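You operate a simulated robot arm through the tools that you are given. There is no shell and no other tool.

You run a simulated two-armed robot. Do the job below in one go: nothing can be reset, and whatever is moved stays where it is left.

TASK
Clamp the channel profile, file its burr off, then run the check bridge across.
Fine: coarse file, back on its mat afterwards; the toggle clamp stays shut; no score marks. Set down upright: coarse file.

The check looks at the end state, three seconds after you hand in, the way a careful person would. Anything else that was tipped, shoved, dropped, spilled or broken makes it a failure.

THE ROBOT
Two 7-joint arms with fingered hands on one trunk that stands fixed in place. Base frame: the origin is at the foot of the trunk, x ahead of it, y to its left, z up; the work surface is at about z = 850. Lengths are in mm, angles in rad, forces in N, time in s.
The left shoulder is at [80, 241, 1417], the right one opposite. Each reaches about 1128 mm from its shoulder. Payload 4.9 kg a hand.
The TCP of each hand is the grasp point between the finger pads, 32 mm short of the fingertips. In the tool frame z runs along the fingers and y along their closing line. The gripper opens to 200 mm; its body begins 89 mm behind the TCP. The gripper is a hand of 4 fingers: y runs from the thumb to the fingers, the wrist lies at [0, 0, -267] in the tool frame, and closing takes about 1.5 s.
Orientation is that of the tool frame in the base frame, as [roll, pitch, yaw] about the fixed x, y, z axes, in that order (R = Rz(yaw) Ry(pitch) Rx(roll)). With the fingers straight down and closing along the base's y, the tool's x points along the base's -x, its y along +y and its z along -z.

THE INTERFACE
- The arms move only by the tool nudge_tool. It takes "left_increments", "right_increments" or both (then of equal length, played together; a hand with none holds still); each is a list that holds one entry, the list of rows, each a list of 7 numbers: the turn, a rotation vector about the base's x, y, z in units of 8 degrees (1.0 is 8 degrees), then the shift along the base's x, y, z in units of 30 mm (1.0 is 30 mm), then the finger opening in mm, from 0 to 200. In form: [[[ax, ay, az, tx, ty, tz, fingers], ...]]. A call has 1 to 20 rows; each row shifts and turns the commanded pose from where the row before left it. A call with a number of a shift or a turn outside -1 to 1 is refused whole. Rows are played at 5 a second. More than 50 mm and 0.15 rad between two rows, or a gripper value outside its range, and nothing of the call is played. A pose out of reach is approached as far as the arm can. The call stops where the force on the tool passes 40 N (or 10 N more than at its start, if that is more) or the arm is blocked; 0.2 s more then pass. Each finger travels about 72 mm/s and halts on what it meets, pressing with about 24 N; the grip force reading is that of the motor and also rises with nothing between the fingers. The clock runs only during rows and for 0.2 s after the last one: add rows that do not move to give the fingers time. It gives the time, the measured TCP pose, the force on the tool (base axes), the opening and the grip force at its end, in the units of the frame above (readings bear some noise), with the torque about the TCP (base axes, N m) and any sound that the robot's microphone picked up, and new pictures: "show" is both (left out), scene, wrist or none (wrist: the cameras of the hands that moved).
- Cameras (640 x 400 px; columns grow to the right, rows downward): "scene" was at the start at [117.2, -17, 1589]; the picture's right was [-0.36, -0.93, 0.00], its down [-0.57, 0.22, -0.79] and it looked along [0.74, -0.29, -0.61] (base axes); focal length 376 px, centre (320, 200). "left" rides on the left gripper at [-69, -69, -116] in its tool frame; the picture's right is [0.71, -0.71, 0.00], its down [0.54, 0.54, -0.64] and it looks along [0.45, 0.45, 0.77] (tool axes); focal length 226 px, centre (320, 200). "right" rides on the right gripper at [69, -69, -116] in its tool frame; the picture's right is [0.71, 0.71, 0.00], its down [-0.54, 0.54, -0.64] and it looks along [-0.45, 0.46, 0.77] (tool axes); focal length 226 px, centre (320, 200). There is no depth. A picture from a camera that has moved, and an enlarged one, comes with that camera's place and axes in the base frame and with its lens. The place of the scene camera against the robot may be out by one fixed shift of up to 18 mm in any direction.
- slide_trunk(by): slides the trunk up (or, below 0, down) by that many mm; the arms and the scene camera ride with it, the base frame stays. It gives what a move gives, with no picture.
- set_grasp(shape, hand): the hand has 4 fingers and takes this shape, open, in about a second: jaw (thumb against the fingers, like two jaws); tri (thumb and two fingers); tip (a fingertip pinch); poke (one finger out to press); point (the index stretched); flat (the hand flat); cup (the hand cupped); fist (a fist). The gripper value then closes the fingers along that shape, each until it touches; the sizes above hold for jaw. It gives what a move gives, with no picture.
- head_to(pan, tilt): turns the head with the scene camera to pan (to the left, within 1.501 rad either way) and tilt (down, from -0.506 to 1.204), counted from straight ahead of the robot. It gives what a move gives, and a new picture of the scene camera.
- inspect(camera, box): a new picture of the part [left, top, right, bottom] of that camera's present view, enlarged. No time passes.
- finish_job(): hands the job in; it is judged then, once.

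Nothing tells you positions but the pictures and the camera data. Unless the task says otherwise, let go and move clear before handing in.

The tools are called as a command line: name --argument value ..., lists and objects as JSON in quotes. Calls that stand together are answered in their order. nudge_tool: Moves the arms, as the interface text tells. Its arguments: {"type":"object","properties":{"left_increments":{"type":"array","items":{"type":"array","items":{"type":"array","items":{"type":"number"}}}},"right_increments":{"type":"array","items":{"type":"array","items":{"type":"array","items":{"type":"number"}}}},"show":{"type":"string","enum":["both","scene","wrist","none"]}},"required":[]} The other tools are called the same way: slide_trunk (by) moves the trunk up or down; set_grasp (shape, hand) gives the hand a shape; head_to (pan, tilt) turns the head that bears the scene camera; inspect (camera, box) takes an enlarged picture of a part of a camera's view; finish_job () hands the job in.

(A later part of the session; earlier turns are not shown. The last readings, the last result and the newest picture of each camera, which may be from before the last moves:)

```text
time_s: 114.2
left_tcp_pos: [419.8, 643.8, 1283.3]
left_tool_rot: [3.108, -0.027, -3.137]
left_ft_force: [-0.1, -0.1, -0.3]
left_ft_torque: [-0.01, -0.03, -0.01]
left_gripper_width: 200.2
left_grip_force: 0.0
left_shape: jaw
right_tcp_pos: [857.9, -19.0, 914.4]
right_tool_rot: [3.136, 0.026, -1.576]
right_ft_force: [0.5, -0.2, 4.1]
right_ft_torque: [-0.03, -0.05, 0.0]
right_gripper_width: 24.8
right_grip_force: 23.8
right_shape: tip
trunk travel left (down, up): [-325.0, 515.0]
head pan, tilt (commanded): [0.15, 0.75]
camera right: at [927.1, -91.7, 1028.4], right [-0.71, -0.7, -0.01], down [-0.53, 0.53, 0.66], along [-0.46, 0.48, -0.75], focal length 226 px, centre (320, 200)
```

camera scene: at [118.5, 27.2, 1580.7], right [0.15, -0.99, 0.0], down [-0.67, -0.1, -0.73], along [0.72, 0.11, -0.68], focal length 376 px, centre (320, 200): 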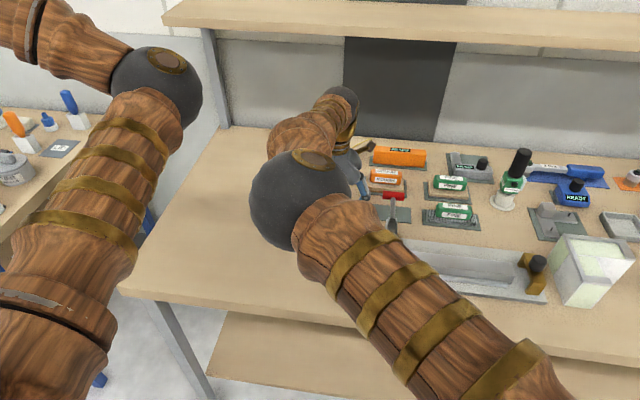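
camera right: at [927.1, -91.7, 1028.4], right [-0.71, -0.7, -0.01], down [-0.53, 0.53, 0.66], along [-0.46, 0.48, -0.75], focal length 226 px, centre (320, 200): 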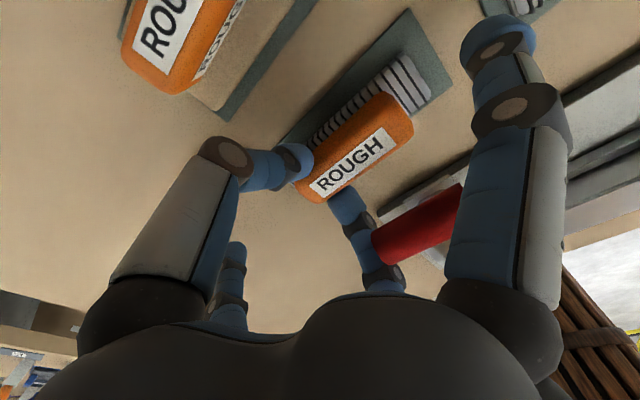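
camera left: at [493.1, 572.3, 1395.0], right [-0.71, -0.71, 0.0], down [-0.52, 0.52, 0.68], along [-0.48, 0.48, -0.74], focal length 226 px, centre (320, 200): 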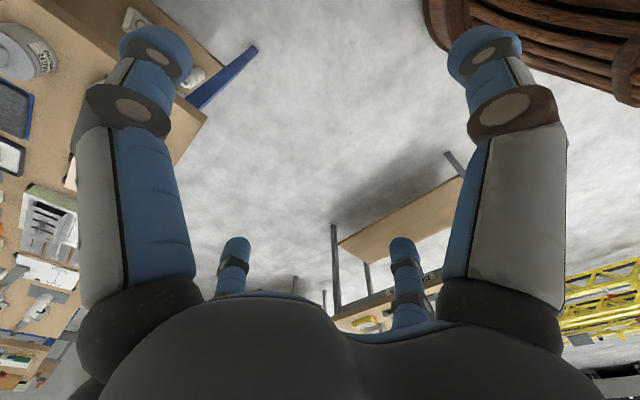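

Now no side force. Releasing the file and lifting straight up.

nudge_tool --right_increments '[[[0, 0, 0, 0, 0, 0.04, 0], [0, 0, 0, 0, 0, 0, 30], [0, 0, 0, 0, 0, 0, 40], [0, 0, 0, 0, 0, 0, 60], [0, 0, 0, 0, 0, 0, 80], [0, 0, 0, 0, 0, 0, 80], [0, 0, 0, 0, 0, 0.5, 80], [0, 0, 0, 0, 0, 0.9, 80], [0, 0, 0, 0, 0, 0.9, 90], [0, 0, 0, 0, 0, 0.9, 100], [0, 0, 0, 0, 0, 0.9, 100], [0, 0, 0, 0, 0, 0, 100]]]' --show "wrist"

inspect --camera "right" --box '[240, 0, 460, 200]'

```text
time_s: 116.8
left_tcp_pos: [421.5, 644.4, 1282.1]
left_tool_rot: [3.109, -0.027, -3.138]
left_ft_force: [0.0, 0.5, -0.3]
left_ft_torque: [-0.01, 0.04, 0.0]
left_gripper_width: 200.0
left_grip_force: 0.1
left_shape: jaw
right_tcp_pos: [858.5, -19.1, 1037.5]
right_tool_rot: [3.132, 0.025, -1.575]
right_ft_force: [0.8, 0.0, 0.1]
right_ft_torque: [0.0, -0.01, 0.03]
right_gripper_width: 99.4
right_grip_force: 0.1
right_shape: tip
trunk travel left (down, up): [-325.0, 515.0]
head pan, tilt (commanded): [0.15, 0.75]
camera right: at [927.5, -91.4, 1151.8], right [-0.71, -0.7, -0.01], down [-0.53, 0.53, 0.66], along [-0.46, 0.48, -0.75], focal length 226 px, centre (320, 200)
```

right: 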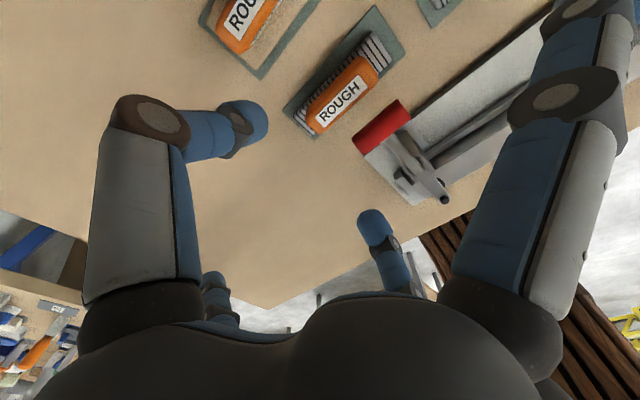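

```text
2.00 times, centred on (350, 100) of right
camera zoom: at [927.5, -91.4, 1151.8], right [-0.71, -0.7, -0.01], down [-0.53, 0.53, 0.66], along [-0.46, 0.48, -0.75], focal length 452 px, centre (260, 400)
```

zoom: 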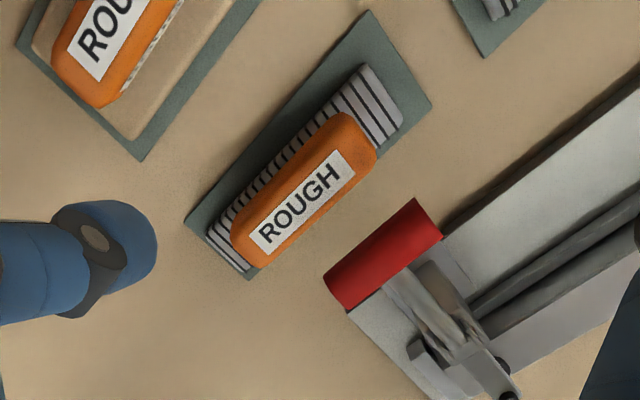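

The coarse file stands upright on its mat, clear of everything. Next is the check bridge; I switch back to jaw and fly over to look closely at the bridge.

set_grasp --hand "right" --shape "jaw"

nudge_tool --right_increments '[[[0, 0, 0, -0.6, 0, 0.8, 100], [0, 0, 0, -0.9, 0, 0.2, 100], [0, 0, 0, -0.9, 0, 0, 100], [0, 0, 0, -0.5, -0.8, 0, 100], [0, 0, 0, 0, -0.95, 0, 100], [0, 0, 0, 0, -0.95, 0, 100], [0, 0, 0, 0, -0.95, 0, 100], [0, 0, 0, 0, -0.95, 0, 100], [0, 0, 0, 0, -0.95, 0, 100], [0, 0, 0, 0, -0.95, 0, 100], [0, 0, 0, 0, -0.95, 0, 100], [0, 0, 0, 0, -0.95, 0, 100], [0, 0, 0, 0, -0.95, 0, 100], [0, 0, 0, 0, -0.95, 0, 100], [0, 0, 0, 0, -0.95, 0, 100], [0, 0, 0, 0, -0.95, 0, 100], [0, 0, 0, 0, -0.9, 0, 100], [0, 0, 0, 0, 0, 0, 100], [0, 0, 0, 0, 0, 0, 100]]]' --show "both"

```text
time_s: 117.7
left_tcp_pos: [420.8, 645.1, 1283.1]
left_tool_rot: [3.109, -0.027, -3.138]
left_ft_force: [0.5, 0.1, -0.6]
left_ft_torque: [0.02, 0.0, 0.0]
left_gripper_width: 200.2
left_grip_force: 0.1
left_shape: jaw
right_tcp_pos: [857.4, -18.1, 1038.2]
right_tool_rot: [3.136, 0.026, -1.576]
right_ft_force: [-0.1, 0.3, -0.3]
right_ft_torque: [0.0, -0.02, -0.01]
right_gripper_width: 200.3
right_grip_force: 0.1
right_shape: jaw
trunk travel left (down, up): [-325.0, 515.0]
head pan, tilt (commanded): [0.15, 0.75]
```

```text
time_s: 121.7
left_tcp_pos: [420.4, 644.7, 1284.1]
left_tool_rot: [3.108, -0.028, -3.139]
left_ft_force: [0.3, -0.1, 0.9]
left_ft_torque: [0.0, -0.03, -0.04]
left_gripper_width: 199.6
left_grip_force: 0.1
left_shape: jaw
right_tcp_pos: [770.7, -413.0, 1068.7]
right_tool_rot: [3.134, 0.026, -1.576]
right_ft_force: [0.2, 0.1, 0.3]
right_ft_torque: [0.02, 0.0, -0.02]
right_gripper_width: 100.6
right_grip_force: 0.1
right_shape: jaw
trunk travel left (down, up): [-325.0, 515.0]
head pan, tilt (commanded): [0.15, 0.75]
camera scene: at [118.4, 27.2, 1580.7], right [0.15, -0.99, 0.0], down [-0.67, -0.1, -0.73], along [0.72, 0.11, -0.68], focal length 376 px, centre (320, 200)
camera right: at [840.3, -485.1, 1182.4], right [-0.71, -0.7, -0.01], down [-0.53, 0.53, 0.66], along [-0.46, 0.48, -0.75], focal length 226 px, centre (320, 200)
```

scene: 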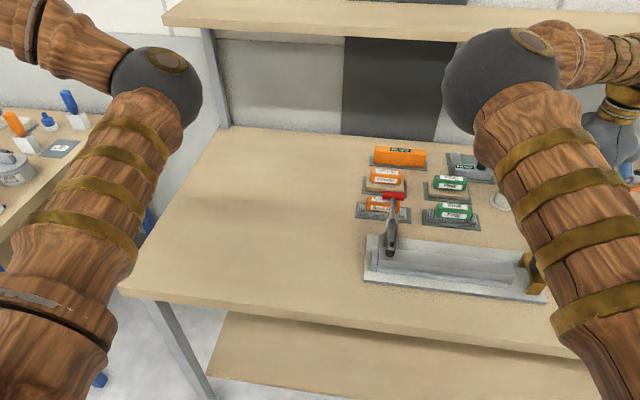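
right: 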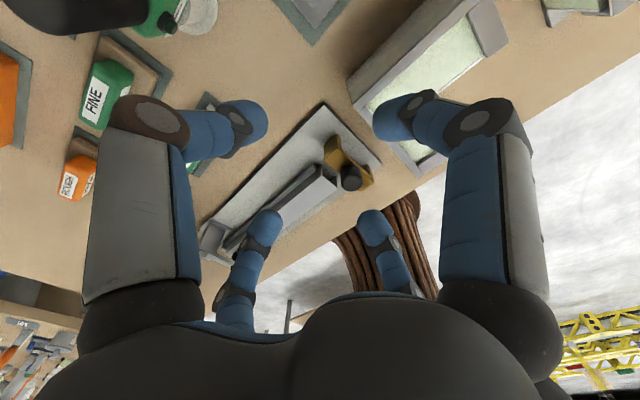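

inspect --camera "right" --box '[270, 90, 410, 210]'

inspect --camera "scene" --box '[340, 180, 560, 310]'

```text
3.33 times, centred on (340, 150) of right
camera zoom: at [840.3, -485.1, 1182.4], right [-0.71, -0.7, -0.01], down [-0.53, 0.53, 0.66], along [-0.46, 0.48, -0.75], focal length 754 px, centre (253, 367)
```

zoom: 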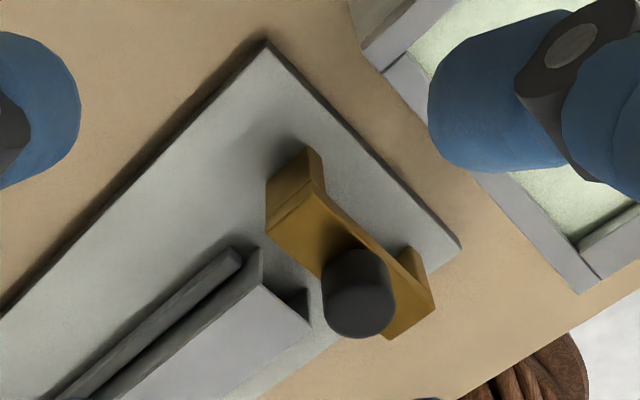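

```text
2.91 times, centred on (450, 245) of scene
camera zoom: at [118.4, 27.2, 1580.7], right [0.15, -0.99, 0.0], down [-0.67, -0.1, -0.73], along [0.72, 0.11, -0.68], focal length 1093 px, centre (-58, 69)
```

zoom: 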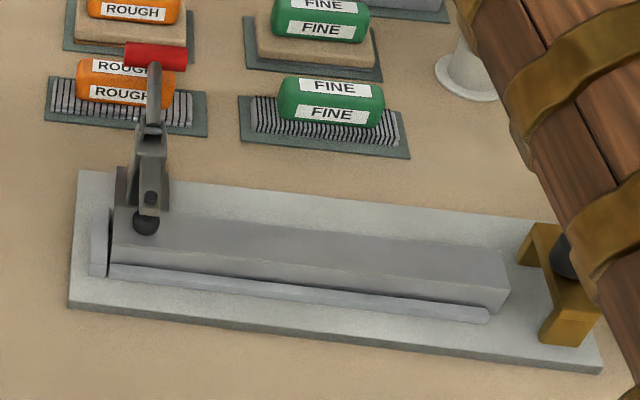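

The bridge stands at about x 644–723, y −397…−371 with its knob near (682, −382); the tall L-shaped gauge is close behind it (y < −450). I zoom in on the knob to judge its height.

inspect --camera "right" --box '[315, 120, 375, 175]'

inspect --camera "right" --box '[320, 0, 560, 180]'

```text
7.27 times, centred on (345, 148) of right
camera zoom: at [840.3, -485.1, 1182.4], right [-0.71, -0.7, -0.01], down [-0.53, 0.53, 0.66], along [-0.46, 0.48, -0.75], focal length 1644 px, centre (138, 582)
```

zoom: 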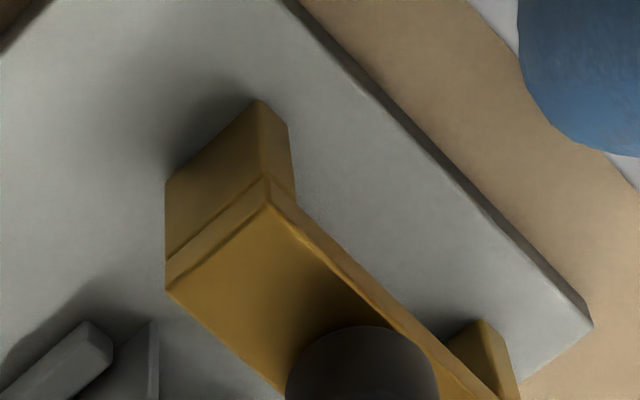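

```text
2.22 times, centred on (440, 90) of right
camera zoom: at [840.3, -485.1, 1182.4], right [-0.71, -0.7, -0.01], down [-0.53, 0.53, 0.66], along [-0.46, 0.48, -0.75], focal length 502 px, centre (53, 444)
```

zoom: 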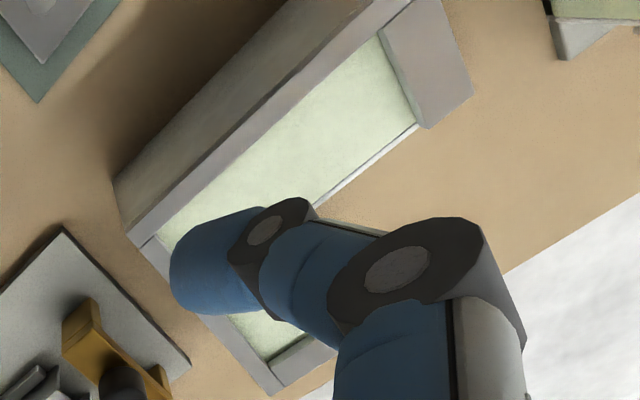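

inspect --camera "scene" --box '[480, 240, 560, 305]'

inspect --camera "scene" --box '[360, 225, 450, 300]'

```text
6.15 times, centred on (520, 272) of scene
camera zoom: at [118.4, 27.2, 1580.7], right [0.15, -0.99, 0.0], down [-0.67, -0.1, -0.73], along [0.72, 0.11, -0.68], focal length 2311 px, centre (-911, -246)
```

zoom: 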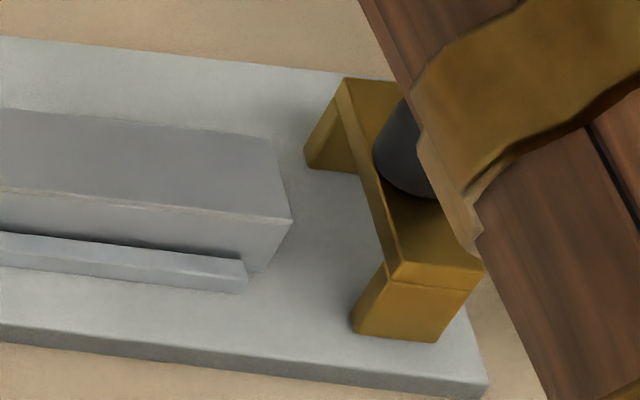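

```text
5.33 times, centred on (405, 262) of scene
camera zoom: at [118.4, 27.2, 1580.7], right [0.15, -0.99, 0.0], down [-0.67, -0.1, -0.73], along [0.72, 0.11, -0.68], focal length 2003 px, centre (-133, -133)
```

zoom: 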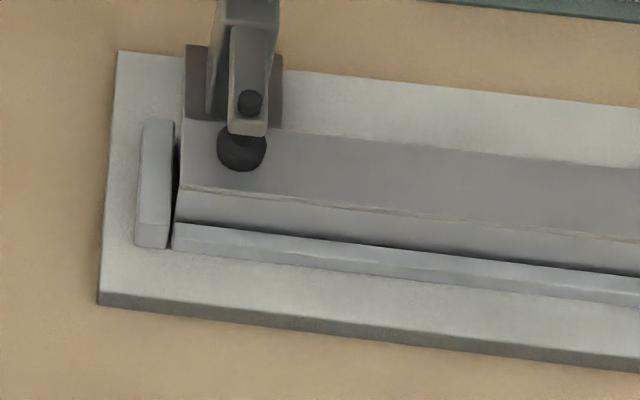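

The legs clear the rails by several mm on each side, so the bridge can be slid straight along +y. I position the hand above the knob with a small opening and verify the alignment.

nudge_tool --right_increments '[[[0, 0, 0, -0.6, 0.2, 0, 64], [0, 0, 0, -0.6, 0.2, 0, 64], [0, 0, 0, -0.6, 0.2, 0, 64], [0, 0, 0, -0.6, 0.2, 0, 64], [0, 0, 0, -0.56, 0.23, 0, 64], [0, 0, 0, 0, 0, -0.9, 64], [0, 0, 0, 0, 0, -0.9, 64], [0, 0, 0, 0, 0, 0, 64], [0, 0, 0, 0, 0, 0, 64]]]' --show "wrist"

inspect --camera "right" --box '[250, 110, 390, 230]'

```text
time_s: 123.7
left_tcp_pos: [421.0, 643.7, 1283.5]
left_tool_rot: [3.108, -0.028, -3.138]
left_ft_force: [0.0, -0.2, 0.4]
left_ft_torque: [-0.02, 0.01, -0.02]
left_gripper_width: 200.0
left_grip_force: 0.0
left_shape: jaw
right_tcp_pos: [681.8, -382.1, 1012.3]
right_tool_rot: [3.135, 0.028, -1.576]
right_ft_force: [0.1, 0.0, 0.3]
right_ft_torque: [0.03, 0.03, 0.01]
right_gripper_width: 64.3
right_grip_force: 0.0
right_shape: jaw
trunk travel left (down, up): [-325.0, 515.0]
head pan, tilt (commanded): [0.15, 0.75]
camera right: at [752.1, -454.0, 1127.0], right [-0.71, -0.7, -0.01], down [-0.53, 0.53, 0.66], along [-0.46, 0.48, -0.75], focal length 226 px, centre (320, 200)
```

right: 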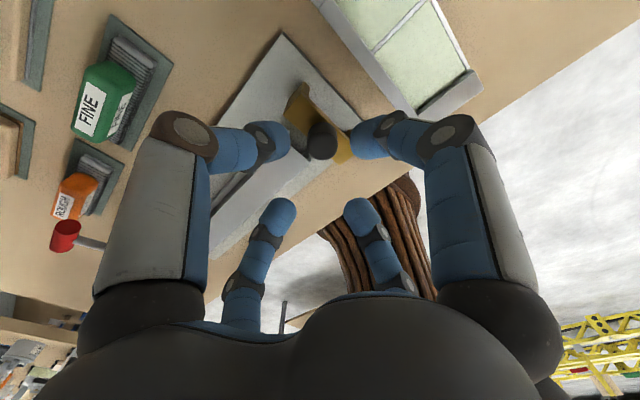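

```text
3.33 times, centred on (320, 170) of right
camera zoom: at [752.1, -454.0, 1127.0], right [-0.71, -0.7, -0.01], down [-0.53, 0.53, 0.66], along [-0.46, 0.48, -0.75], focal length 754 px, centre (320, 300)
```

zoom: 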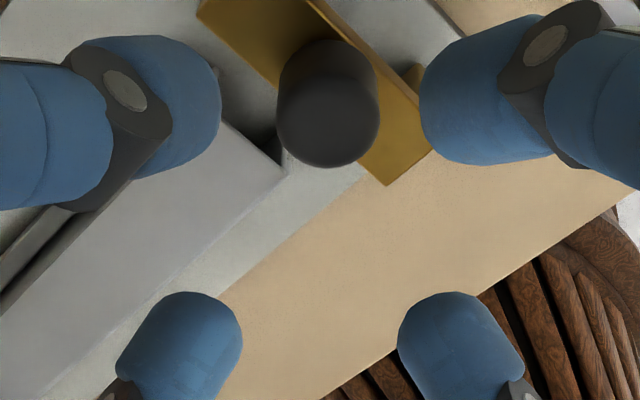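

Alignment over the knob is right (knob top z ≈ 935, radius ≈ 14). I descend around it and close.

nudge_tool --right_increments '[[[0, 0, 0, 0, 0, -0.8, 64], [0, 0, 0, 0, 0, -0.8, 64], [0, 0, 0, 0, 0, -0.4, 64], [0, 0, 0, 0, 0, 0, 64], [0, 0, 0, 0, 0, 0, 64]]]' --show "wrist"

```text
time_s: 124.9
left_tcp_pos: [420.5, 644.8, 1283.4]
left_tool_rot: [3.108, -0.028, -3.137]
left_ft_force: [-0.5, -0.5, 0.2]
left_ft_torque: [-0.02, 0.0, 0.0]
left_gripper_width: 199.6
left_grip_force: 0.1
left_shape: jaw
right_tcp_pos: [681.2, -381.4, 954.6]
right_tool_rot: [3.134, 0.026, -1.576]
right_ft_force: [0.3, 0.8, 1.6]
right_ft_torque: [-0.11, 0.0, 0.05]
right_gripper_width: 64.2
right_grip_force: 0.0
right_shape: jaw
trunk travel left (down, up): [-325.0, 515.0]
head pan, tilt (commanded): [0.15, 0.75]
camera right: at [751.6, -453.2, 1068.2], right [-0.71, -0.7, -0.01], down [-0.53, 0.53, 0.66], along [-0.46, 0.48, -0.75], focal length 226 px, centre (320, 200)
```

right: 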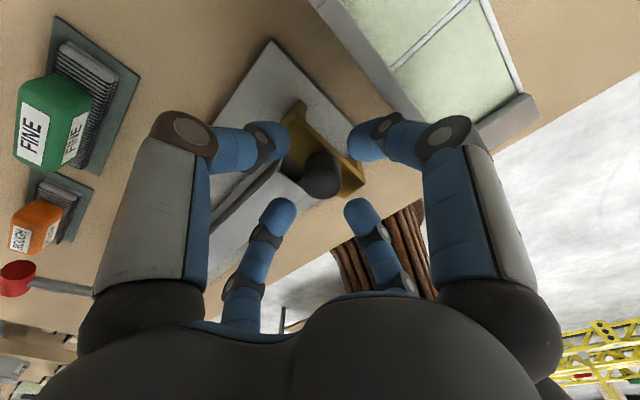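

There is a slight contact torque on the −y side — the finger knuckle is probably touching the L-gauge's top edge. I back up 10 mm, narrow the opening and recheck.

nudge_tool --right_increments '[[[0, 0, 0, 0, 0, 0.4, 64], [0, 0, 0, 0, 0, 0, 46], [0, 0, 0, 0, 0, 0, 46], [0, 0, 0, 0, 0, 0, 46]]]' --show "wrist"

inspect --camera "right" --box '[240, 60, 540, 260]'

```text
time_s: 125.9
left_tcp_pos: [419.6, 644.1, 1284.4]
left_tool_rot: [3.107, -0.026, -3.138]
left_ft_force: [0.2, 0.6, 0.6]
left_ft_torque: [-0.02, 0.0, 0.02]
left_gripper_width: 199.9
left_grip_force: 0.0
left_shape: jaw
right_tcp_pos: [682.0, -381.4, 966.6]
right_tool_rot: [3.135, 0.026, -1.576]
right_ft_force: [0.2, -0.6, 0.8]
right_ft_torque: [-0.01, 0.0, 0.01]
right_gripper_width: 46.5
right_grip_force: 0.0
right_shape: jaw
trunk travel left (down, up): [-325.0, 515.0]
head pan, tilt (commanded): [0.15, 0.75]
camera right: at [751.3, -453.5, 1080.1], right [-0.71, -0.7, -0.01], down [-0.53, 0.53, 0.66], along [-0.46, 0.48, -0.75], focal length 226 px, centre (320, 200)
```

right: 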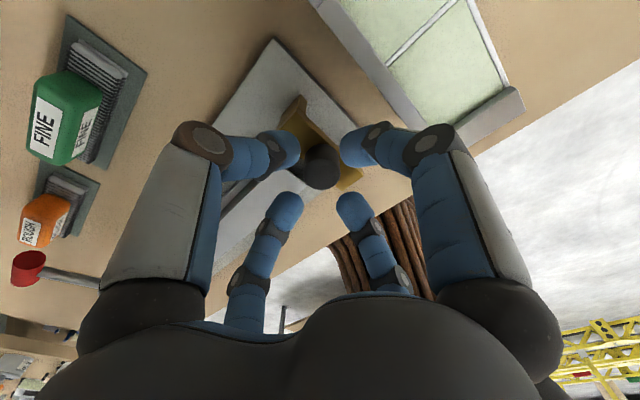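

```text
2.00 times, centred on (390, 160) of right
camera zoom: at [751.3, -453.5, 1080.1], right [-0.71, -0.7, -0.01], down [-0.53, 0.53, 0.66], along [-0.46, 0.48, -0.75], focal length 452 px, centre (180, 280)
```

zoom: 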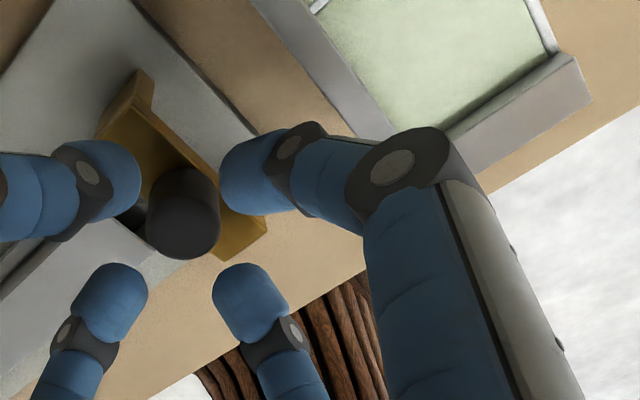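

The L-gauge edge is close on the −y side. I'll raise slightly and yaw the hand 45° so the fingers sit on the diagonals and stay clear of it.

nudge_tool --right_increments '[[[0, 0, 0, 0, 0, 0.7, 46], [0, 0, -0.94, 0, 0, 0, 46], [0, 0, -0.94, 0, 0, 0, 46], [0, 0, -0.94, 0, 0, 0, 46], [0, 0, -0.94, 0, 0, 0, 46], [0, 0, -0.94, 0, 0, 0, 46], [0, 0, -0.93, 0, 0, 0, 46], [0, 0, 0, 0, 0, 0, 46], [0, 0, 0, 0, 0, 0, 46]]]' --show "wrist"

inspect --camera "right" --box '[240, 60, 440, 220]'

```text
time_s: 127.9
left_tcp_pos: [420.3, 645.2, 1283.3]
left_tool_rot: [3.109, -0.026, -3.138]
left_ft_force: [0.2, -0.2, -0.3]
left_ft_torque: [0.0, 0.01, -0.01]
left_gripper_width: 200.1
left_grip_force: 0.0
left_shape: jaw
right_tcp_pos: [682.3, -380.1, 986.7]
right_tool_rot: [3.134, 0.026, -2.363]
right_ft_force: [1.6, -0.5, -0.6]
right_ft_torque: [-0.02, 0.0, -0.01]
right_gripper_width: 46.1
right_grip_force: 0.0
right_shape: jaw
trunk travel left (down, up): [-325.0, 515.0]
head pan, tilt (commanded): [0.15, 0.75]
camera right: at [679.8, -481.5, 1100.8], right [-1.0, 0.01, -0.01], down [0.0, 0.75, 0.66], along [0.01, 0.66, -0.75], focal length 226 px, centre (320, 200)
```

right: 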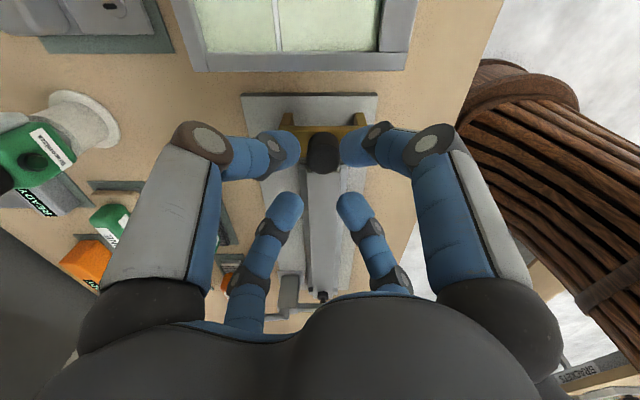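

```text
2.50 times, centred on (340, 140) of right
camera zoom: at [679.8, -481.5, 1100.8], right [-1.0, 0.01, -0.01], down [0.0, 0.75, 0.66], along [0.01, 0.66, -0.75], focal length 565 px, centre (270, 350)
```

zoom: 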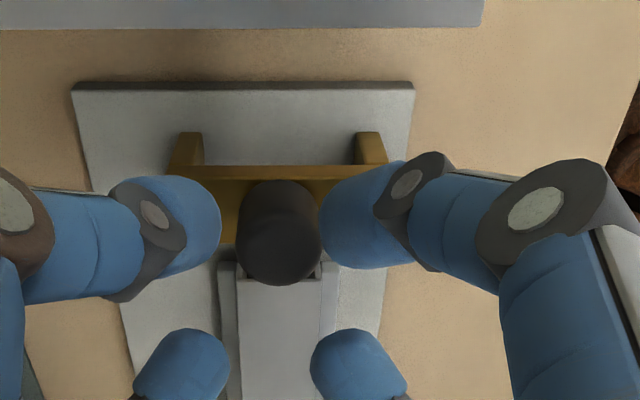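

Clean symmetric view: rails outer edges at x ≈ 652/708, bridge legs' inner faces at ≈ 648/711, so about 3.5 mm clearance per side with bridge centre x ≈ 679.5. I correct 3 mm, descend and close on the knob.

nudge_tool --right_increments '[[[0, 0, 0, -0.09, -0.07, -0.5, 46], [0, 0, 0, 0, 0, -0.4, 46], [0, 0, 0, 0, 0, -0.3, 46], [0, 0, 0, 0, 0, 0, 46], [0, 0, 0, 0, 0, 0, 46]]]' --show "wrist"

inspect --camera "right" --box '[240, 60, 440, 220]'

```text
time_s: 129.1
left_tcp_pos: [420.5, 644.9, 1283.8]
left_tool_rot: [3.11, -0.028, -3.138]
left_ft_force: [0.3, 0.0, 0.2]
left_ft_torque: [0.03, 0.0, -0.02]
left_gripper_width: 199.7
left_grip_force: 0.1
left_shape: jaw
right_tcp_pos: [679.2, -383.2, 950.0]
right_tool_rot: [3.134, 0.024, -2.362]
right_ft_force: [0.0, 0.5, 0.1]
right_ft_torque: [0.0, 0.06, -0.02]
right_gripper_width: 46.1
right_grip_force: 0.0
right_shape: jaw
trunk travel left (down, up): [-325.0, 515.0]
head pan, tilt (commanded): [0.15, 0.75]
camera right: at [677.1, -483.9, 1064.8], right [-1.0, 0.01, -0.01], down [0.0, 0.75, 0.66], along [0.01, 0.66, -0.75], focal length 226 px, centre (320, 200)
```

right: 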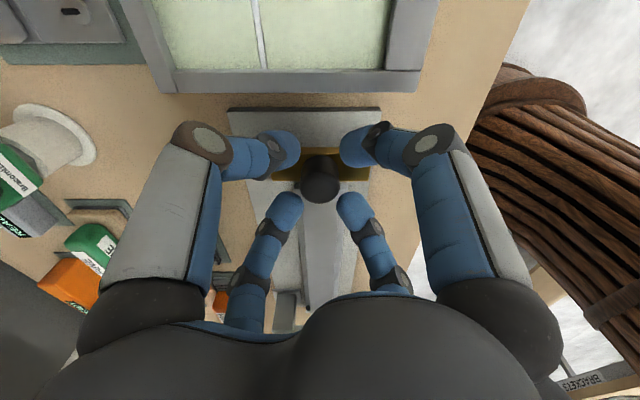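

```text
2.50 times, centred on (340, 140) of right
camera zoom: at [677.1, -483.9, 1064.8], right [-1.0, 0.01, -0.01], down [0.0, 0.75, 0.66], along [0.01, 0.66, -0.75], focal length 565 px, centre (270, 350)
```

zoom: 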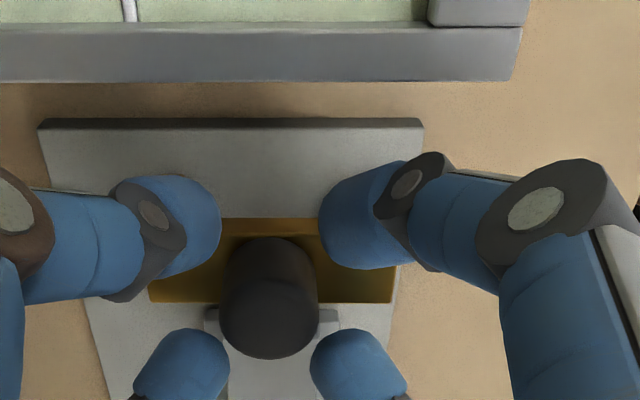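

The knob is centred between the four fingers with no contact. Closing.

nudge_tool --right_increments '[[[0, 0, 0, 0, 0, 0, 36], [0, 0, 0, 0, 0, 0, 26], [0, 0, 0, 0, 0, 0, 10], [0, 0, 0, 0, 0, 0, 0], [0, 0, 0, 0, 0, 0, 0], [0, 0, 0, 0, 0, 0, 0]]]' --show "wrist"

```text
time_s: 130.5
left_tcp_pos: [419.5, 644.7, 1284.7]
left_tool_rot: [3.109, -0.029, -3.137]
left_ft_force: [-0.8, 0.5, -1.2]
left_ft_torque: [0.01, 0.01, 0.03]
left_gripper_width: 199.9
left_grip_force: 0.0
left_shape: jaw
right_tcp_pos: [681.0, -382.2, 950.1]
right_tool_rot: [3.134, 0.025, -2.362]
right_ft_force: [1.0, 3.6, -3.0]
right_ft_torque: [0.12, 0.02, 0.02]
right_gripper_width: 21.1
right_grip_force: 24.3
right_shape: jaw
trunk travel left (down, up): [-325.0, 515.0]
head pan, tilt (commanded): [0.15, 0.75]
camera right: at [677.3, -483.4, 1064.6], right [-1.0, 0.01, -0.01], down [0.0, 0.75, 0.66], along [0.01, 0.66, -0.75], focal length 226 px, centre (320, 200)
```

right: 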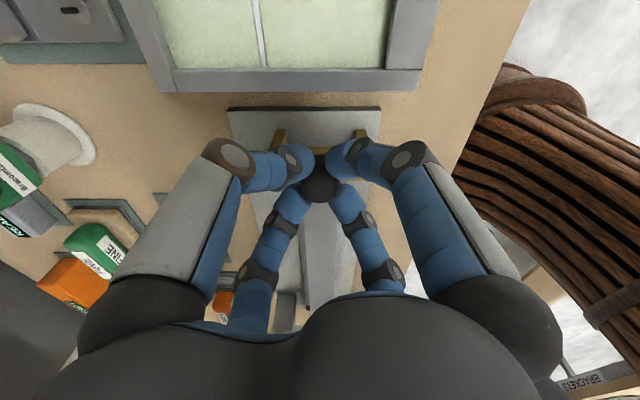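

inspect --camera "right" --box '[220, 90, 420, 250]'

inspect --camera "scene" --box '[440, 200, 600, 310]'

```text
2.50 times, centred on (320, 170) of right
camera zoom: at [677.3, -483.4, 1064.6], right [-1.0, 0.01, -0.01], down [0.0, 0.75, 0.66], along [0.01, 0.66, -0.75], focal length 565 px, centre (320, 275)
```

zoom: 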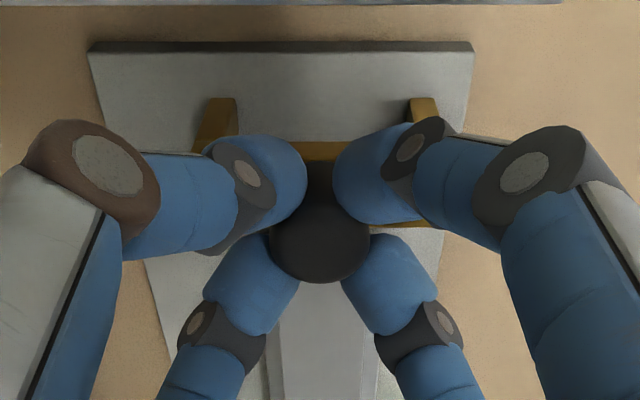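

```text
3.64 times, centred on (520, 255) of scene
camera zoom: at [118.7, 27.5, 1580.6], right [0.15, -0.99, 0.0], down [-0.67, -0.1, -0.73], along [0.72, 0.11, -0.68], focal length 1366 px, centre (-407, 0)
```

zoom: 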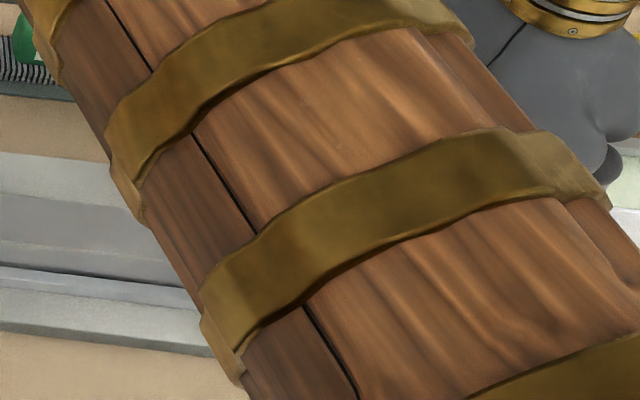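

Gripped. I ease down half a millimetre and start sliding toward +y in small steps, watching forces.

nudge_tool --right_increments '[[[0, 0, 0, 0, 0, -0.02, 0], [0, 0, 0, 0, 0.2, 0, 0], [0, 0, 0, 0, 0.2, 0, 0], [0, 0, 0, 0, 0.2, 0, 0], [0, 0, 0, 0, 0, 0, 0]]]' --show "wrist"

inspect --camera "right" --box '[220, 90, 420, 250]'

```text
time_s: 131.7
left_tcp_pos: [420.3, 645.3, 1283.6]
left_tool_rot: [3.107, -0.029, -3.139]
left_ft_force: [-0.4, -0.2, 0.6]
left_ft_torque: [-0.01, -0.03, 0.0]
left_gripper_width: 199.8
left_grip_force: 0.0
left_shape: jaw
right_tcp_pos: [679.1, -363.8, 950.9]
right_tool_rot: [3.135, 0.025, -2.363]
right_ft_force: [0.1, -0.6, 2.1]
right_ft_torque: [-0.02, -0.01, -0.01]
right_gripper_width: 20.8
right_grip_force: 24.0
right_shape: jaw
trunk travel left (down, up): [-325.0, 515.0]
head pan, tilt (commanded): [0.15, 0.75]
camera right: at [677.2, -465.7, 1064.5], right [-1.0, 0.01, -0.01], down [0.0, 0.75, 0.66], along [0.01, 0.66, -0.75], focal length 226 px, centre (320, 200)
```

right: 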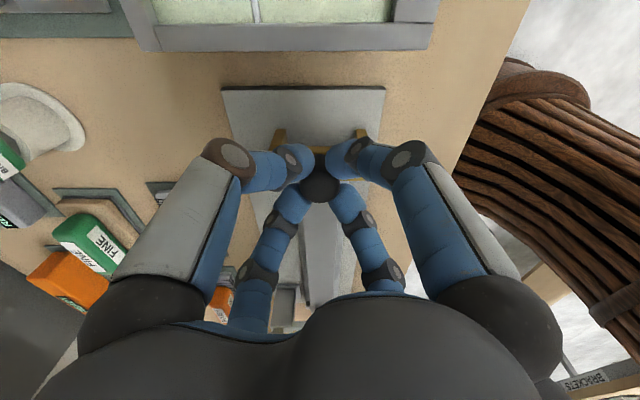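

```text
2.50 times, centred on (320, 170) of right
camera zoom: at [677.2, -465.7, 1064.5], right [-1.0, 0.01, -0.01], down [0.0, 0.75, 0.66], along [0.01, 0.66, -0.75], focal length 565 px, centre (320, 275)
```

zoom: 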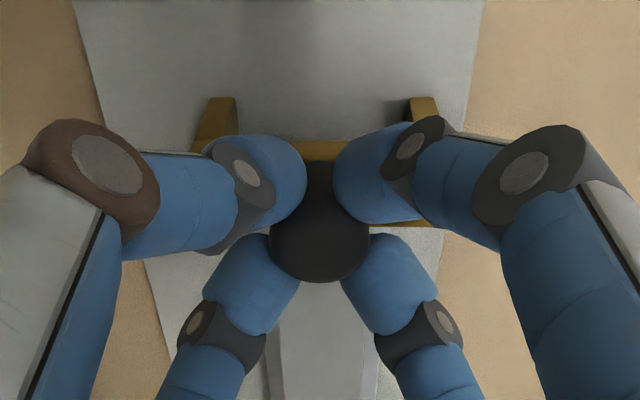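

The bridge follows smoothly. I continue +y, next over the channel's end.

nudge_tool --right_increments '[[[0, 0, 0, 0, 0.2, 0, 0], [0, 0, 0, 0, 0.2, 0, 0], [0, 0, 0, 0, 0.2, 0, 0], [0, 0, 0, 0, 0.2, 0, 0], [0, 0, 0, 0, 0.2, 0, 0], [0, 0, 0, 0, 0, 0, 0]]]' --show "wrist"

inspect --camera "right" --box '[220, 90, 420, 250]'

```text
time_s: 133.1
left_tcp_pos: [420.9, 644.1, 1283.0]
left_tool_rot: [3.108, -0.028, -3.139]
left_ft_force: [-1.0, -0.1, -0.6]
left_ft_torque: [-0.03, 0.0, -0.03]
left_gripper_width: 199.7
left_grip_force: 0.0
left_shape: jaw
right_tcp_pos: [679.5, -335.6, 950.7]
right_tool_rot: [3.132, 0.025, -2.361]
right_ft_force: [-0.3, 0.0, 0.7]
right_ft_torque: [-0.02, -0.02, -0.01]
right_gripper_width: 21.0
right_grip_force: 24.6
right_shape: jaw
trunk travel left (down, up): [-325.0, 515.0]
head pan, tilt (commanded): [0.15, 0.75]
camera right: at [677.3, -435.0, 1064.5], right [-1.0, 0.01, -0.01], down [0.0, 0.75, 0.66], along [0.01, 0.66, -0.75], focal length 226 px, centre (320, 200)
```

right: 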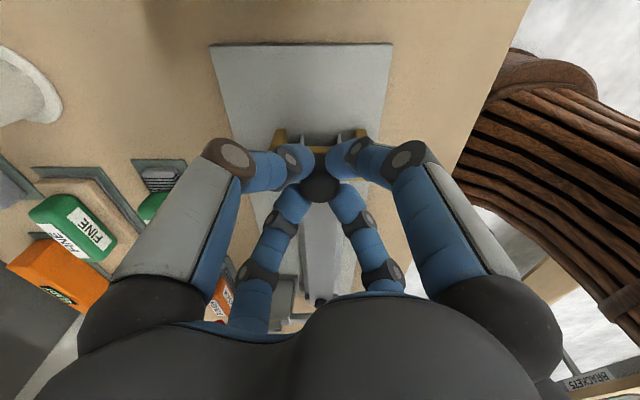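

```text
2.50 times, centred on (320, 170) of right
camera zoom: at [677.3, -435.0, 1064.5], right [-1.0, 0.01, -0.01], down [0.0, 0.75, 0.66], along [0.01, 0.66, -0.75], focal length 565 px, centre (320, 275)
```

zoom: 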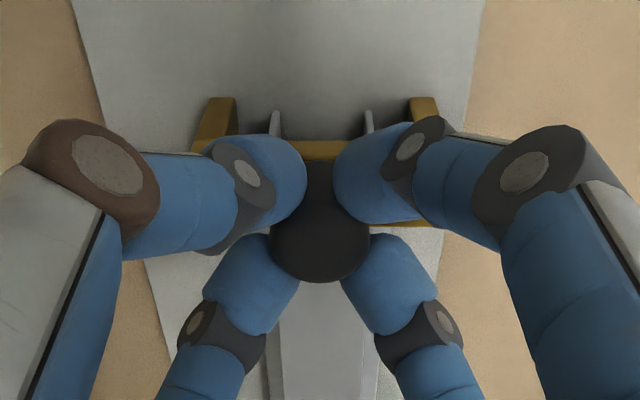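

The channel end passes cleanly inside the arch. Continuing across the filed zone.

nudge_tool --right_increments '[[[0, 0, 0, 0, 0.25, 0, 0], [0, 0, 0, 0, 0.25, 0, 0], [0, 0, 0, 0, 0.25, 0, 0], [0, 0, 0, 0, 0.25, 0, 0], [0, 0, 0, 0, 0.25, 0, 0], [0, 0, 0, 0, 0.25, 0, 0], [0, 0, 0, 0, 0.25, 0, 0], [0, 0, 0, 0, 0.25, 0, 0], [0, 0, 0, 0, 0.25, 0, 0], [0, 0, 0, 0, 0.25, 0, 0], [0, 0, 0, 0, 0, 0, 0]]]' --show "wrist"

inspect --camera "right" --box '[220, 90, 420, 320]'

```text
time_s: 135.5
left_tcp_pos: [420.3, 644.7, 1283.3]
left_tool_rot: [3.108, -0.029, -3.137]
left_ft_force: [0.4, 0.6, -0.2]
left_ft_torque: [0.0, 0.0, -0.02]
left_gripper_width: 200.0
left_grip_force: 0.1
left_shape: jaw
right_tcp_pos: [678.8, -259.6, 949.3]
right_tool_rot: [3.135, 0.026, -2.36]
right_ft_force: [-0.9, 0.1, -0.9]
right_ft_torque: [0.03, 0.02, -0.03]
right_gripper_width: 21.0
right_grip_force: 24.5
right_shape: jaw
trunk travel left (down, up): [-325.0, 515.0]
head pan, tilt (commanded): [0.15, 0.75]
camera right: at [677.3, -360.4, 1064.5], right [-1.0, 0.01, -0.01], down [0.0, 0.75, 0.66], along [0.01, 0.66, -0.75], focal length 226 px, centre (320, 200)
```

right: 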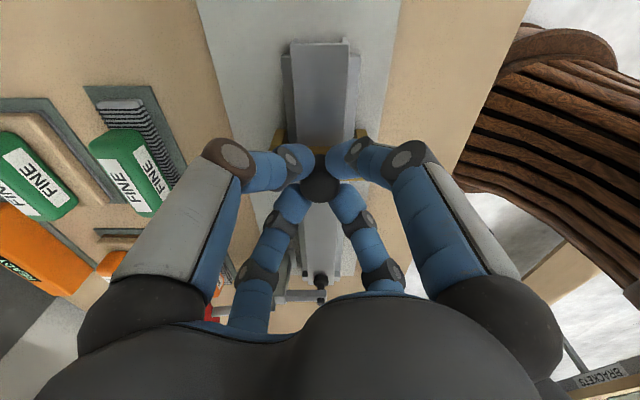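

```text
1.74 times, centred on (320, 205) of right
camera zoom: at [677.3, -360.4, 1064.5], right [-1.0, 0.01, -0.01], down [0.0, 0.75, 0.66], along [0.01, 0.66, -0.75], focal length 393 px, centre (320, 191)
```

zoom: 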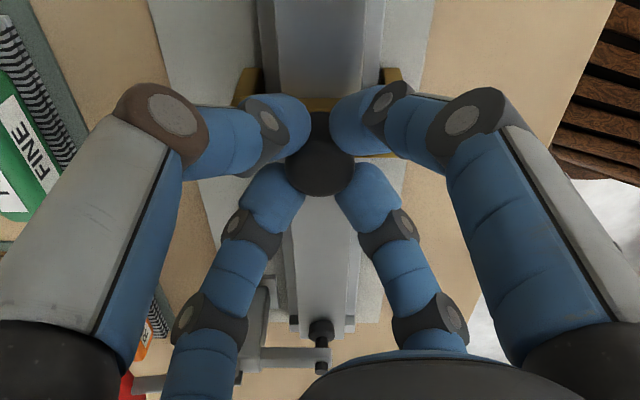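

Zero resistance so far. I continue past the last burr position to y ≈ −155, keeping clear of the clamp arm.

nudge_tool --right_increments '[[[0, 0, 0, 0, 0.25, 0, 0], [0, 0, 0, 0, 0.25, 0, 0], [0, 0, 0, 0, 0.25, 0, 0], [0, 0, 0, 0, 0.25, 0, 0], [0, 0, 0, 0, 0.25, 0, 0], [0, 0, 0, 0, 0.25, 0, 0], [0, 0, 0, 0, 0.25, 0, 0], [0, 0, 0, 0, 0.25, 0, 0], [0, 0, 0, 0, 0.25, 0, 0], [0, 0, 0, 0, 0.25, 0, 0], [0, 0, 0, 0, 0, 0, 0]]]' --show "none"

nudge_tool --right_increments '[[[0, 0, 0, 0, 0.25, 0, 0], [0, 0, 0, 0, 0.25, 0, 0], [0, 0, 0, 0, 0.25, 0, 0], [0, 0, 0, 0, 0.2, 0, 0], [0, 0, 0, 0, 0, 0, 0]]]' --show "wrist"

inspect --camera "right" --box '[220, 30, 420, 320]'

```text
time_s: 137.9
left_tcp_pos: [420.0, 644.5, 1283.9]
left_tool_rot: [3.109, -0.029, -3.139]
left_ft_force: [0.5, -0.4, 0.4]
left_ft_torque: [0.01, -0.01, -0.03]
left_gripper_width: 199.8
left_grip_force: 0.0
left_shape: jaw
right_tcp_pos: [679.7, -185.5, 951.2]
right_tool_rot: [3.134, 0.028, -2.361]
right_ft_force: [1.3, 0.4, 4.5]
right_ft_torque: [0.02, -0.04, -0.02]
right_gripper_width: 21.1
right_grip_force: 24.0
right_shape: jaw
trunk travel left (down, up): [-325.0, 515.0]
head pan, tilt (commanded): [0.15, 0.75]
```

```text
time_s: 139.1
left_tcp_pos: [421.1, 644.2, 1283.3]
left_tool_rot: [3.111, -0.028, -3.139]
left_ft_force: [-0.4, -0.8, -0.2]
left_ft_torque: [0.01, -0.07, 0.01]
left_gripper_width: 199.8
left_grip_force: 0.0
left_shape: jaw
right_tcp_pos: [678.2, -155.2, 949.9]
right_tool_rot: [3.136, 0.026, -2.361]
right_ft_force: [4.5, -0.5, 4.9]
right_ft_torque: [0.01, -0.13, 0.0]
right_gripper_width: 20.9
right_grip_force: 23.7
right_shape: jaw
trunk travel left (down, up): [-325.0, 515.0]
head pan, tilt (commanded): [0.15, 0.75]
camera right: at [677.0, -256.5, 1064.3], right [-1.0, 0.01, -0.01], down [0.0, 0.75, 0.66], along [0.01, 0.66, -0.75], focal length 226 px, centre (320, 200)
```

right: 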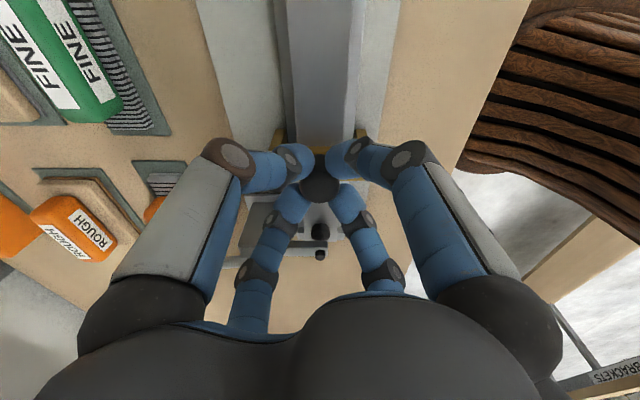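

```text
1.38 times, centred on (320, 175) of right
camera zoom: at [677.0, -256.5, 1064.3], right [-1.0, 0.01, -0.01], down [0.0, 0.75, 0.66], along [0.01, 0.66, -0.75], focal length 312 px, centre (320, 234)
```

zoom: 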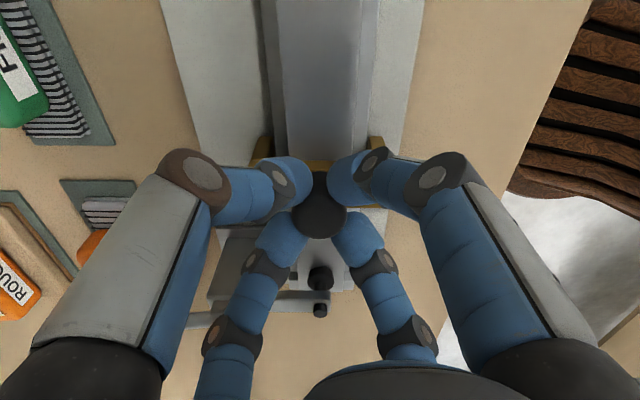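

The bridge passed over the whole filed zone with negligible resistance. There's still safe room before the clamp arm, so I relax the small side load and advance 10 mm more.

nudge_tool --right_increments '[[[0, 0, 0, 0.03, 0, 0.01, 0], [0, 0, 0, 0, 0.17, 0, 0], [0, 0, 0, 0, 0.17, 0, 0], [0, 0, 0, 0, 0, 0, 0]]]' --show "wrist"

inspect --camera "right" --box '[220, 90, 420, 320]'

```text
time_s: 140.1
left_tcp_pos: [420.7, 644.7, 1283.9]
left_tool_rot: [3.108, -0.03, -3.138]
left_ft_force: [1.0, -0.6, -0.5]
left_ft_torque: [-0.01, -0.01, 0.0]
left_gripper_width: 199.7
left_grip_force: 0.0
left_shape: jaw
right_tcp_pos: [678.8, -146.5, 950.8]
right_tool_rot: [3.133, 0.027, -2.361]
right_ft_force: [-2.2, -0.2, 0.2]
right_ft_torque: [-0.01, 0.02, -0.02]
right_gripper_width: 21.1
right_grip_force: 24.0
right_shape: jaw
trunk travel left (down, up): [-325.0, 515.0]
head pan, tilt (commanded): [0.15, 0.75]
camera right: at [677.4, -246.7, 1064.5], right [-1.0, 0.01, -0.01], down [0.0, 0.75, 0.66], along [0.01, 0.66, -0.75], focal length 226 px, centre (320, 200)
```

right: 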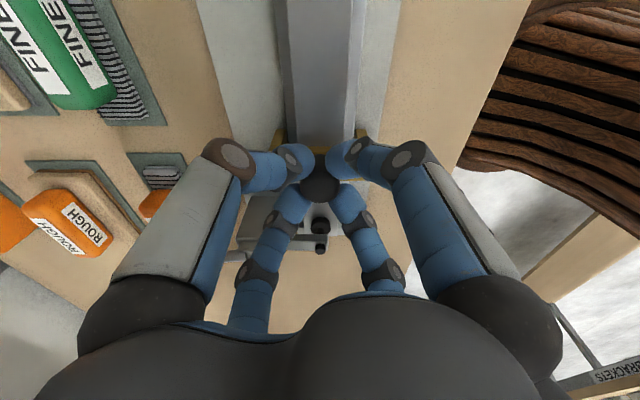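

```text
1.74 times, centred on (320, 205) of right
camera zoom: at [677.4, -246.7, 1064.5], right [-1.0, 0.01, -0.01], down [0.0, 0.75, 0.66], along [0.01, 0.66, -0.75], focal length 393 px, centre (320, 191)
```

zoom: 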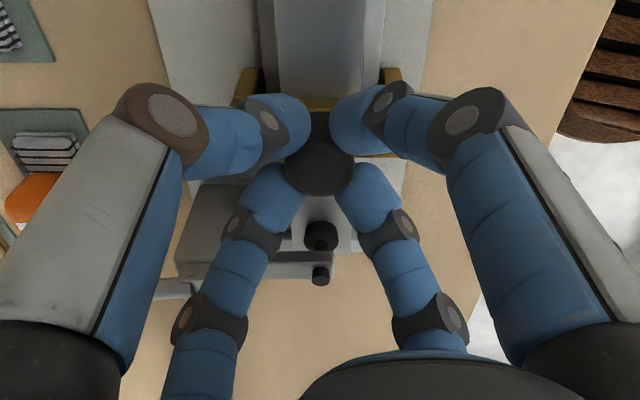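

The bridge stands at y ≈ −146, well past the filed zone and before the clamp foot. I release with a small opening and lift straight up.

nudge_tool --right_increments '[[[0, 0, 0, 0.01, 0, 0, 26], [0, 0, 0, 0, 0, 0, 36], [0, 0, 0, 0, 0, 0, 36], [0, 0, 0, 0, 0, 0, 36], [0, 0, 0, 0, 0, 0.4, 36], [0, 0, 0, 0, 0, 0.7, 36], [0, 0, 0, 0, 0, 0.9, 36], [0, 0, 0, 0, 0, 0.9, 36], [0, 0, 0, 0, 0, 0.9, 36], [0, 0, 0, 0, 0, 0, 36]]]' --show "wrist"

inspect --camera "right" --box '[220, 60, 420, 260]'

```text
time_s: 142.3
left_tcp_pos: [420.2, 644.5, 1283.6]
left_tool_rot: [3.11, -0.029, -3.138]
left_ft_force: [-0.3, -0.1, 0.1]
left_ft_torque: [0.01, 0.01, -0.01]
left_gripper_width: 200.0
left_grip_force: 0.1
left_shape: jaw
right_tcp_pos: [681.5, -145.2, 1065.2]
right_tool_rot: [3.134, 0.026, -2.362]
right_ft_force: [0.2, -0.4, -0.1]
right_ft_torque: [0.01, 0.0, 0.04]
right_gripper_width: 35.8
right_grip_force: 0.1
right_shape: jaw
trunk travel left (down, up): [-325.0, 515.0]
head pan, tilt (commanded): [0.15, 0.75]
camera right: at [679.1, -246.7, 1179.0], right [-1.0, 0.01, -0.01], down [0.0, 0.75, 0.66], along [0.01, 0.66, -0.75], focal length 226 px, centre (320, 200)
```

right: 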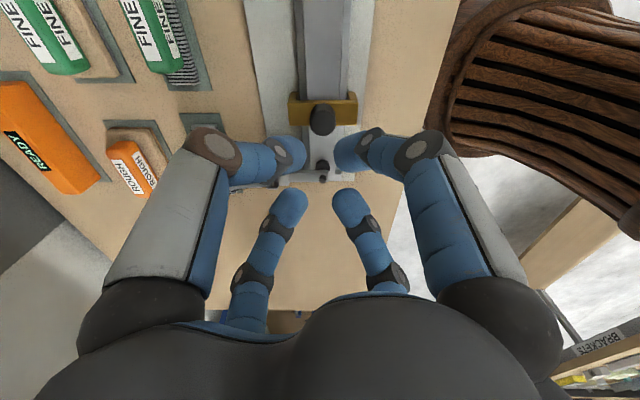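

```text
2.00 times, centred on (320, 160) of right
camera zoom: at [679.1, -246.7, 1179.0], right [-1.0, 0.01, -0.01], down [0.0, 0.75, 0.66], along [0.01, 0.66, -0.75], focal length 452 px, centre (320, 280)
```

zoom: 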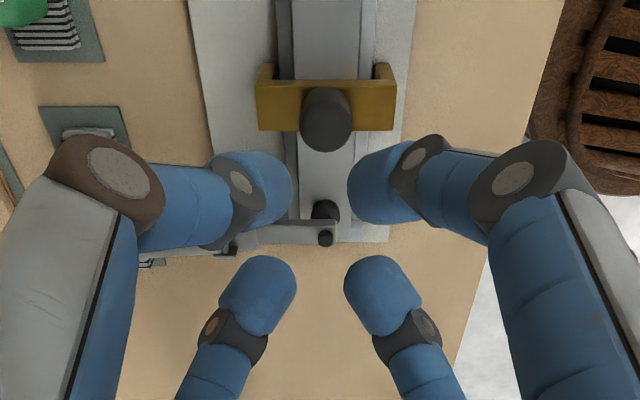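

The bridge stands upright across the channel. I move the right hand up and away, then do a final check with the scene camera.

nudge_tool --right_increments '[[[0, 0, 0, 0, 0, 1, 60], [0, 0, 0, 0, 0, 1, 60], [0, 0, 0, 0, 0, 1, 100], [0, 0, 0, -0.2, -0.9, 0.7, 100], [0, 0, 0, -0.2, -0.9, 0.5, 100], [0, 0, 0, -0.2, -0.9, 0, 100], [0, 0, 0, -0.2, -0.9, 0, 100], [0, 0, 0, -0.2, -0.9, 0, 100], [0, 0, 0, -0.2, -0.9, 0, 100], [0, 0, 0, -0.2, -0.9, 0, 100], [0, 0, 0, -0.2, -0.9, 0, 100], [0, 0, 0, -0.2, -0.9, 0, 100], [0, 0, 0, -0.2, -0.9, 0, 100], [0, 0, 0, -0.2, -0.9, 0, 100], [0, 0, 0, -0.2, -0.9, 0, 100], [0, 0, 0, 0, 0, 0, 100]]]' --show "both"

```text
time_s: 145.7
left_tcp_pos: [419.8, 644.9, 1282.8]
left_tool_rot: [3.107, -0.028, -3.138]
left_ft_force: [0.1, 0.4, -0.3]
left_ft_torque: [0.0, 0.0, 0.0]
left_gripper_width: 199.8
left_grip_force: 0.2
left_shape: jaw
right_tcp_pos: [609.3, -470.5, 1190.7]
right_tool_rot: [3.135, 0.026, -2.36]
right_ft_force: [-0.8, -0.3, 0.4]
right_ft_torque: [-0.04, 0.03, 0.02]
right_gripper_width: 99.4
right_grip_force: 0.0
right_shape: jaw
trunk travel left (down, up): [-325.0, 515.0]
head pan, tilt (commanded): [0.15, 0.75]
camera scene: at [118.2, 27.9, 1580.7], right [0.15, -0.99, 0.0], down [-0.67, -0.1, -0.73], along [0.72, 0.11, -0.68], focal length 376 px, centre (320, 200)
camera right: at [607.3, -570.8, 1305.0], right [-1.0, 0.01, -0.01], down [0.0, 0.75, 0.66], along [0.01, 0.66, -0.75], focal length 226 px, centre (320, 200)
```

scene: 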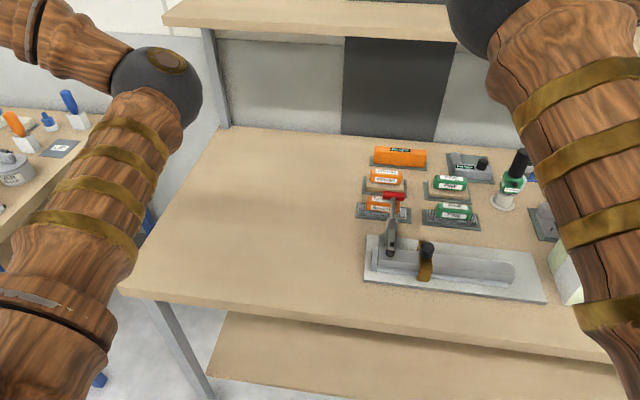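
right: 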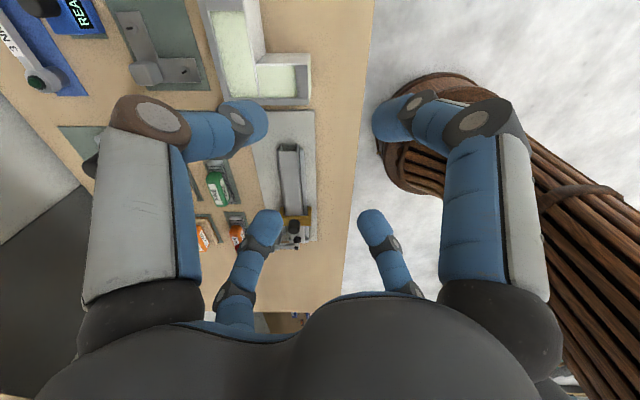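

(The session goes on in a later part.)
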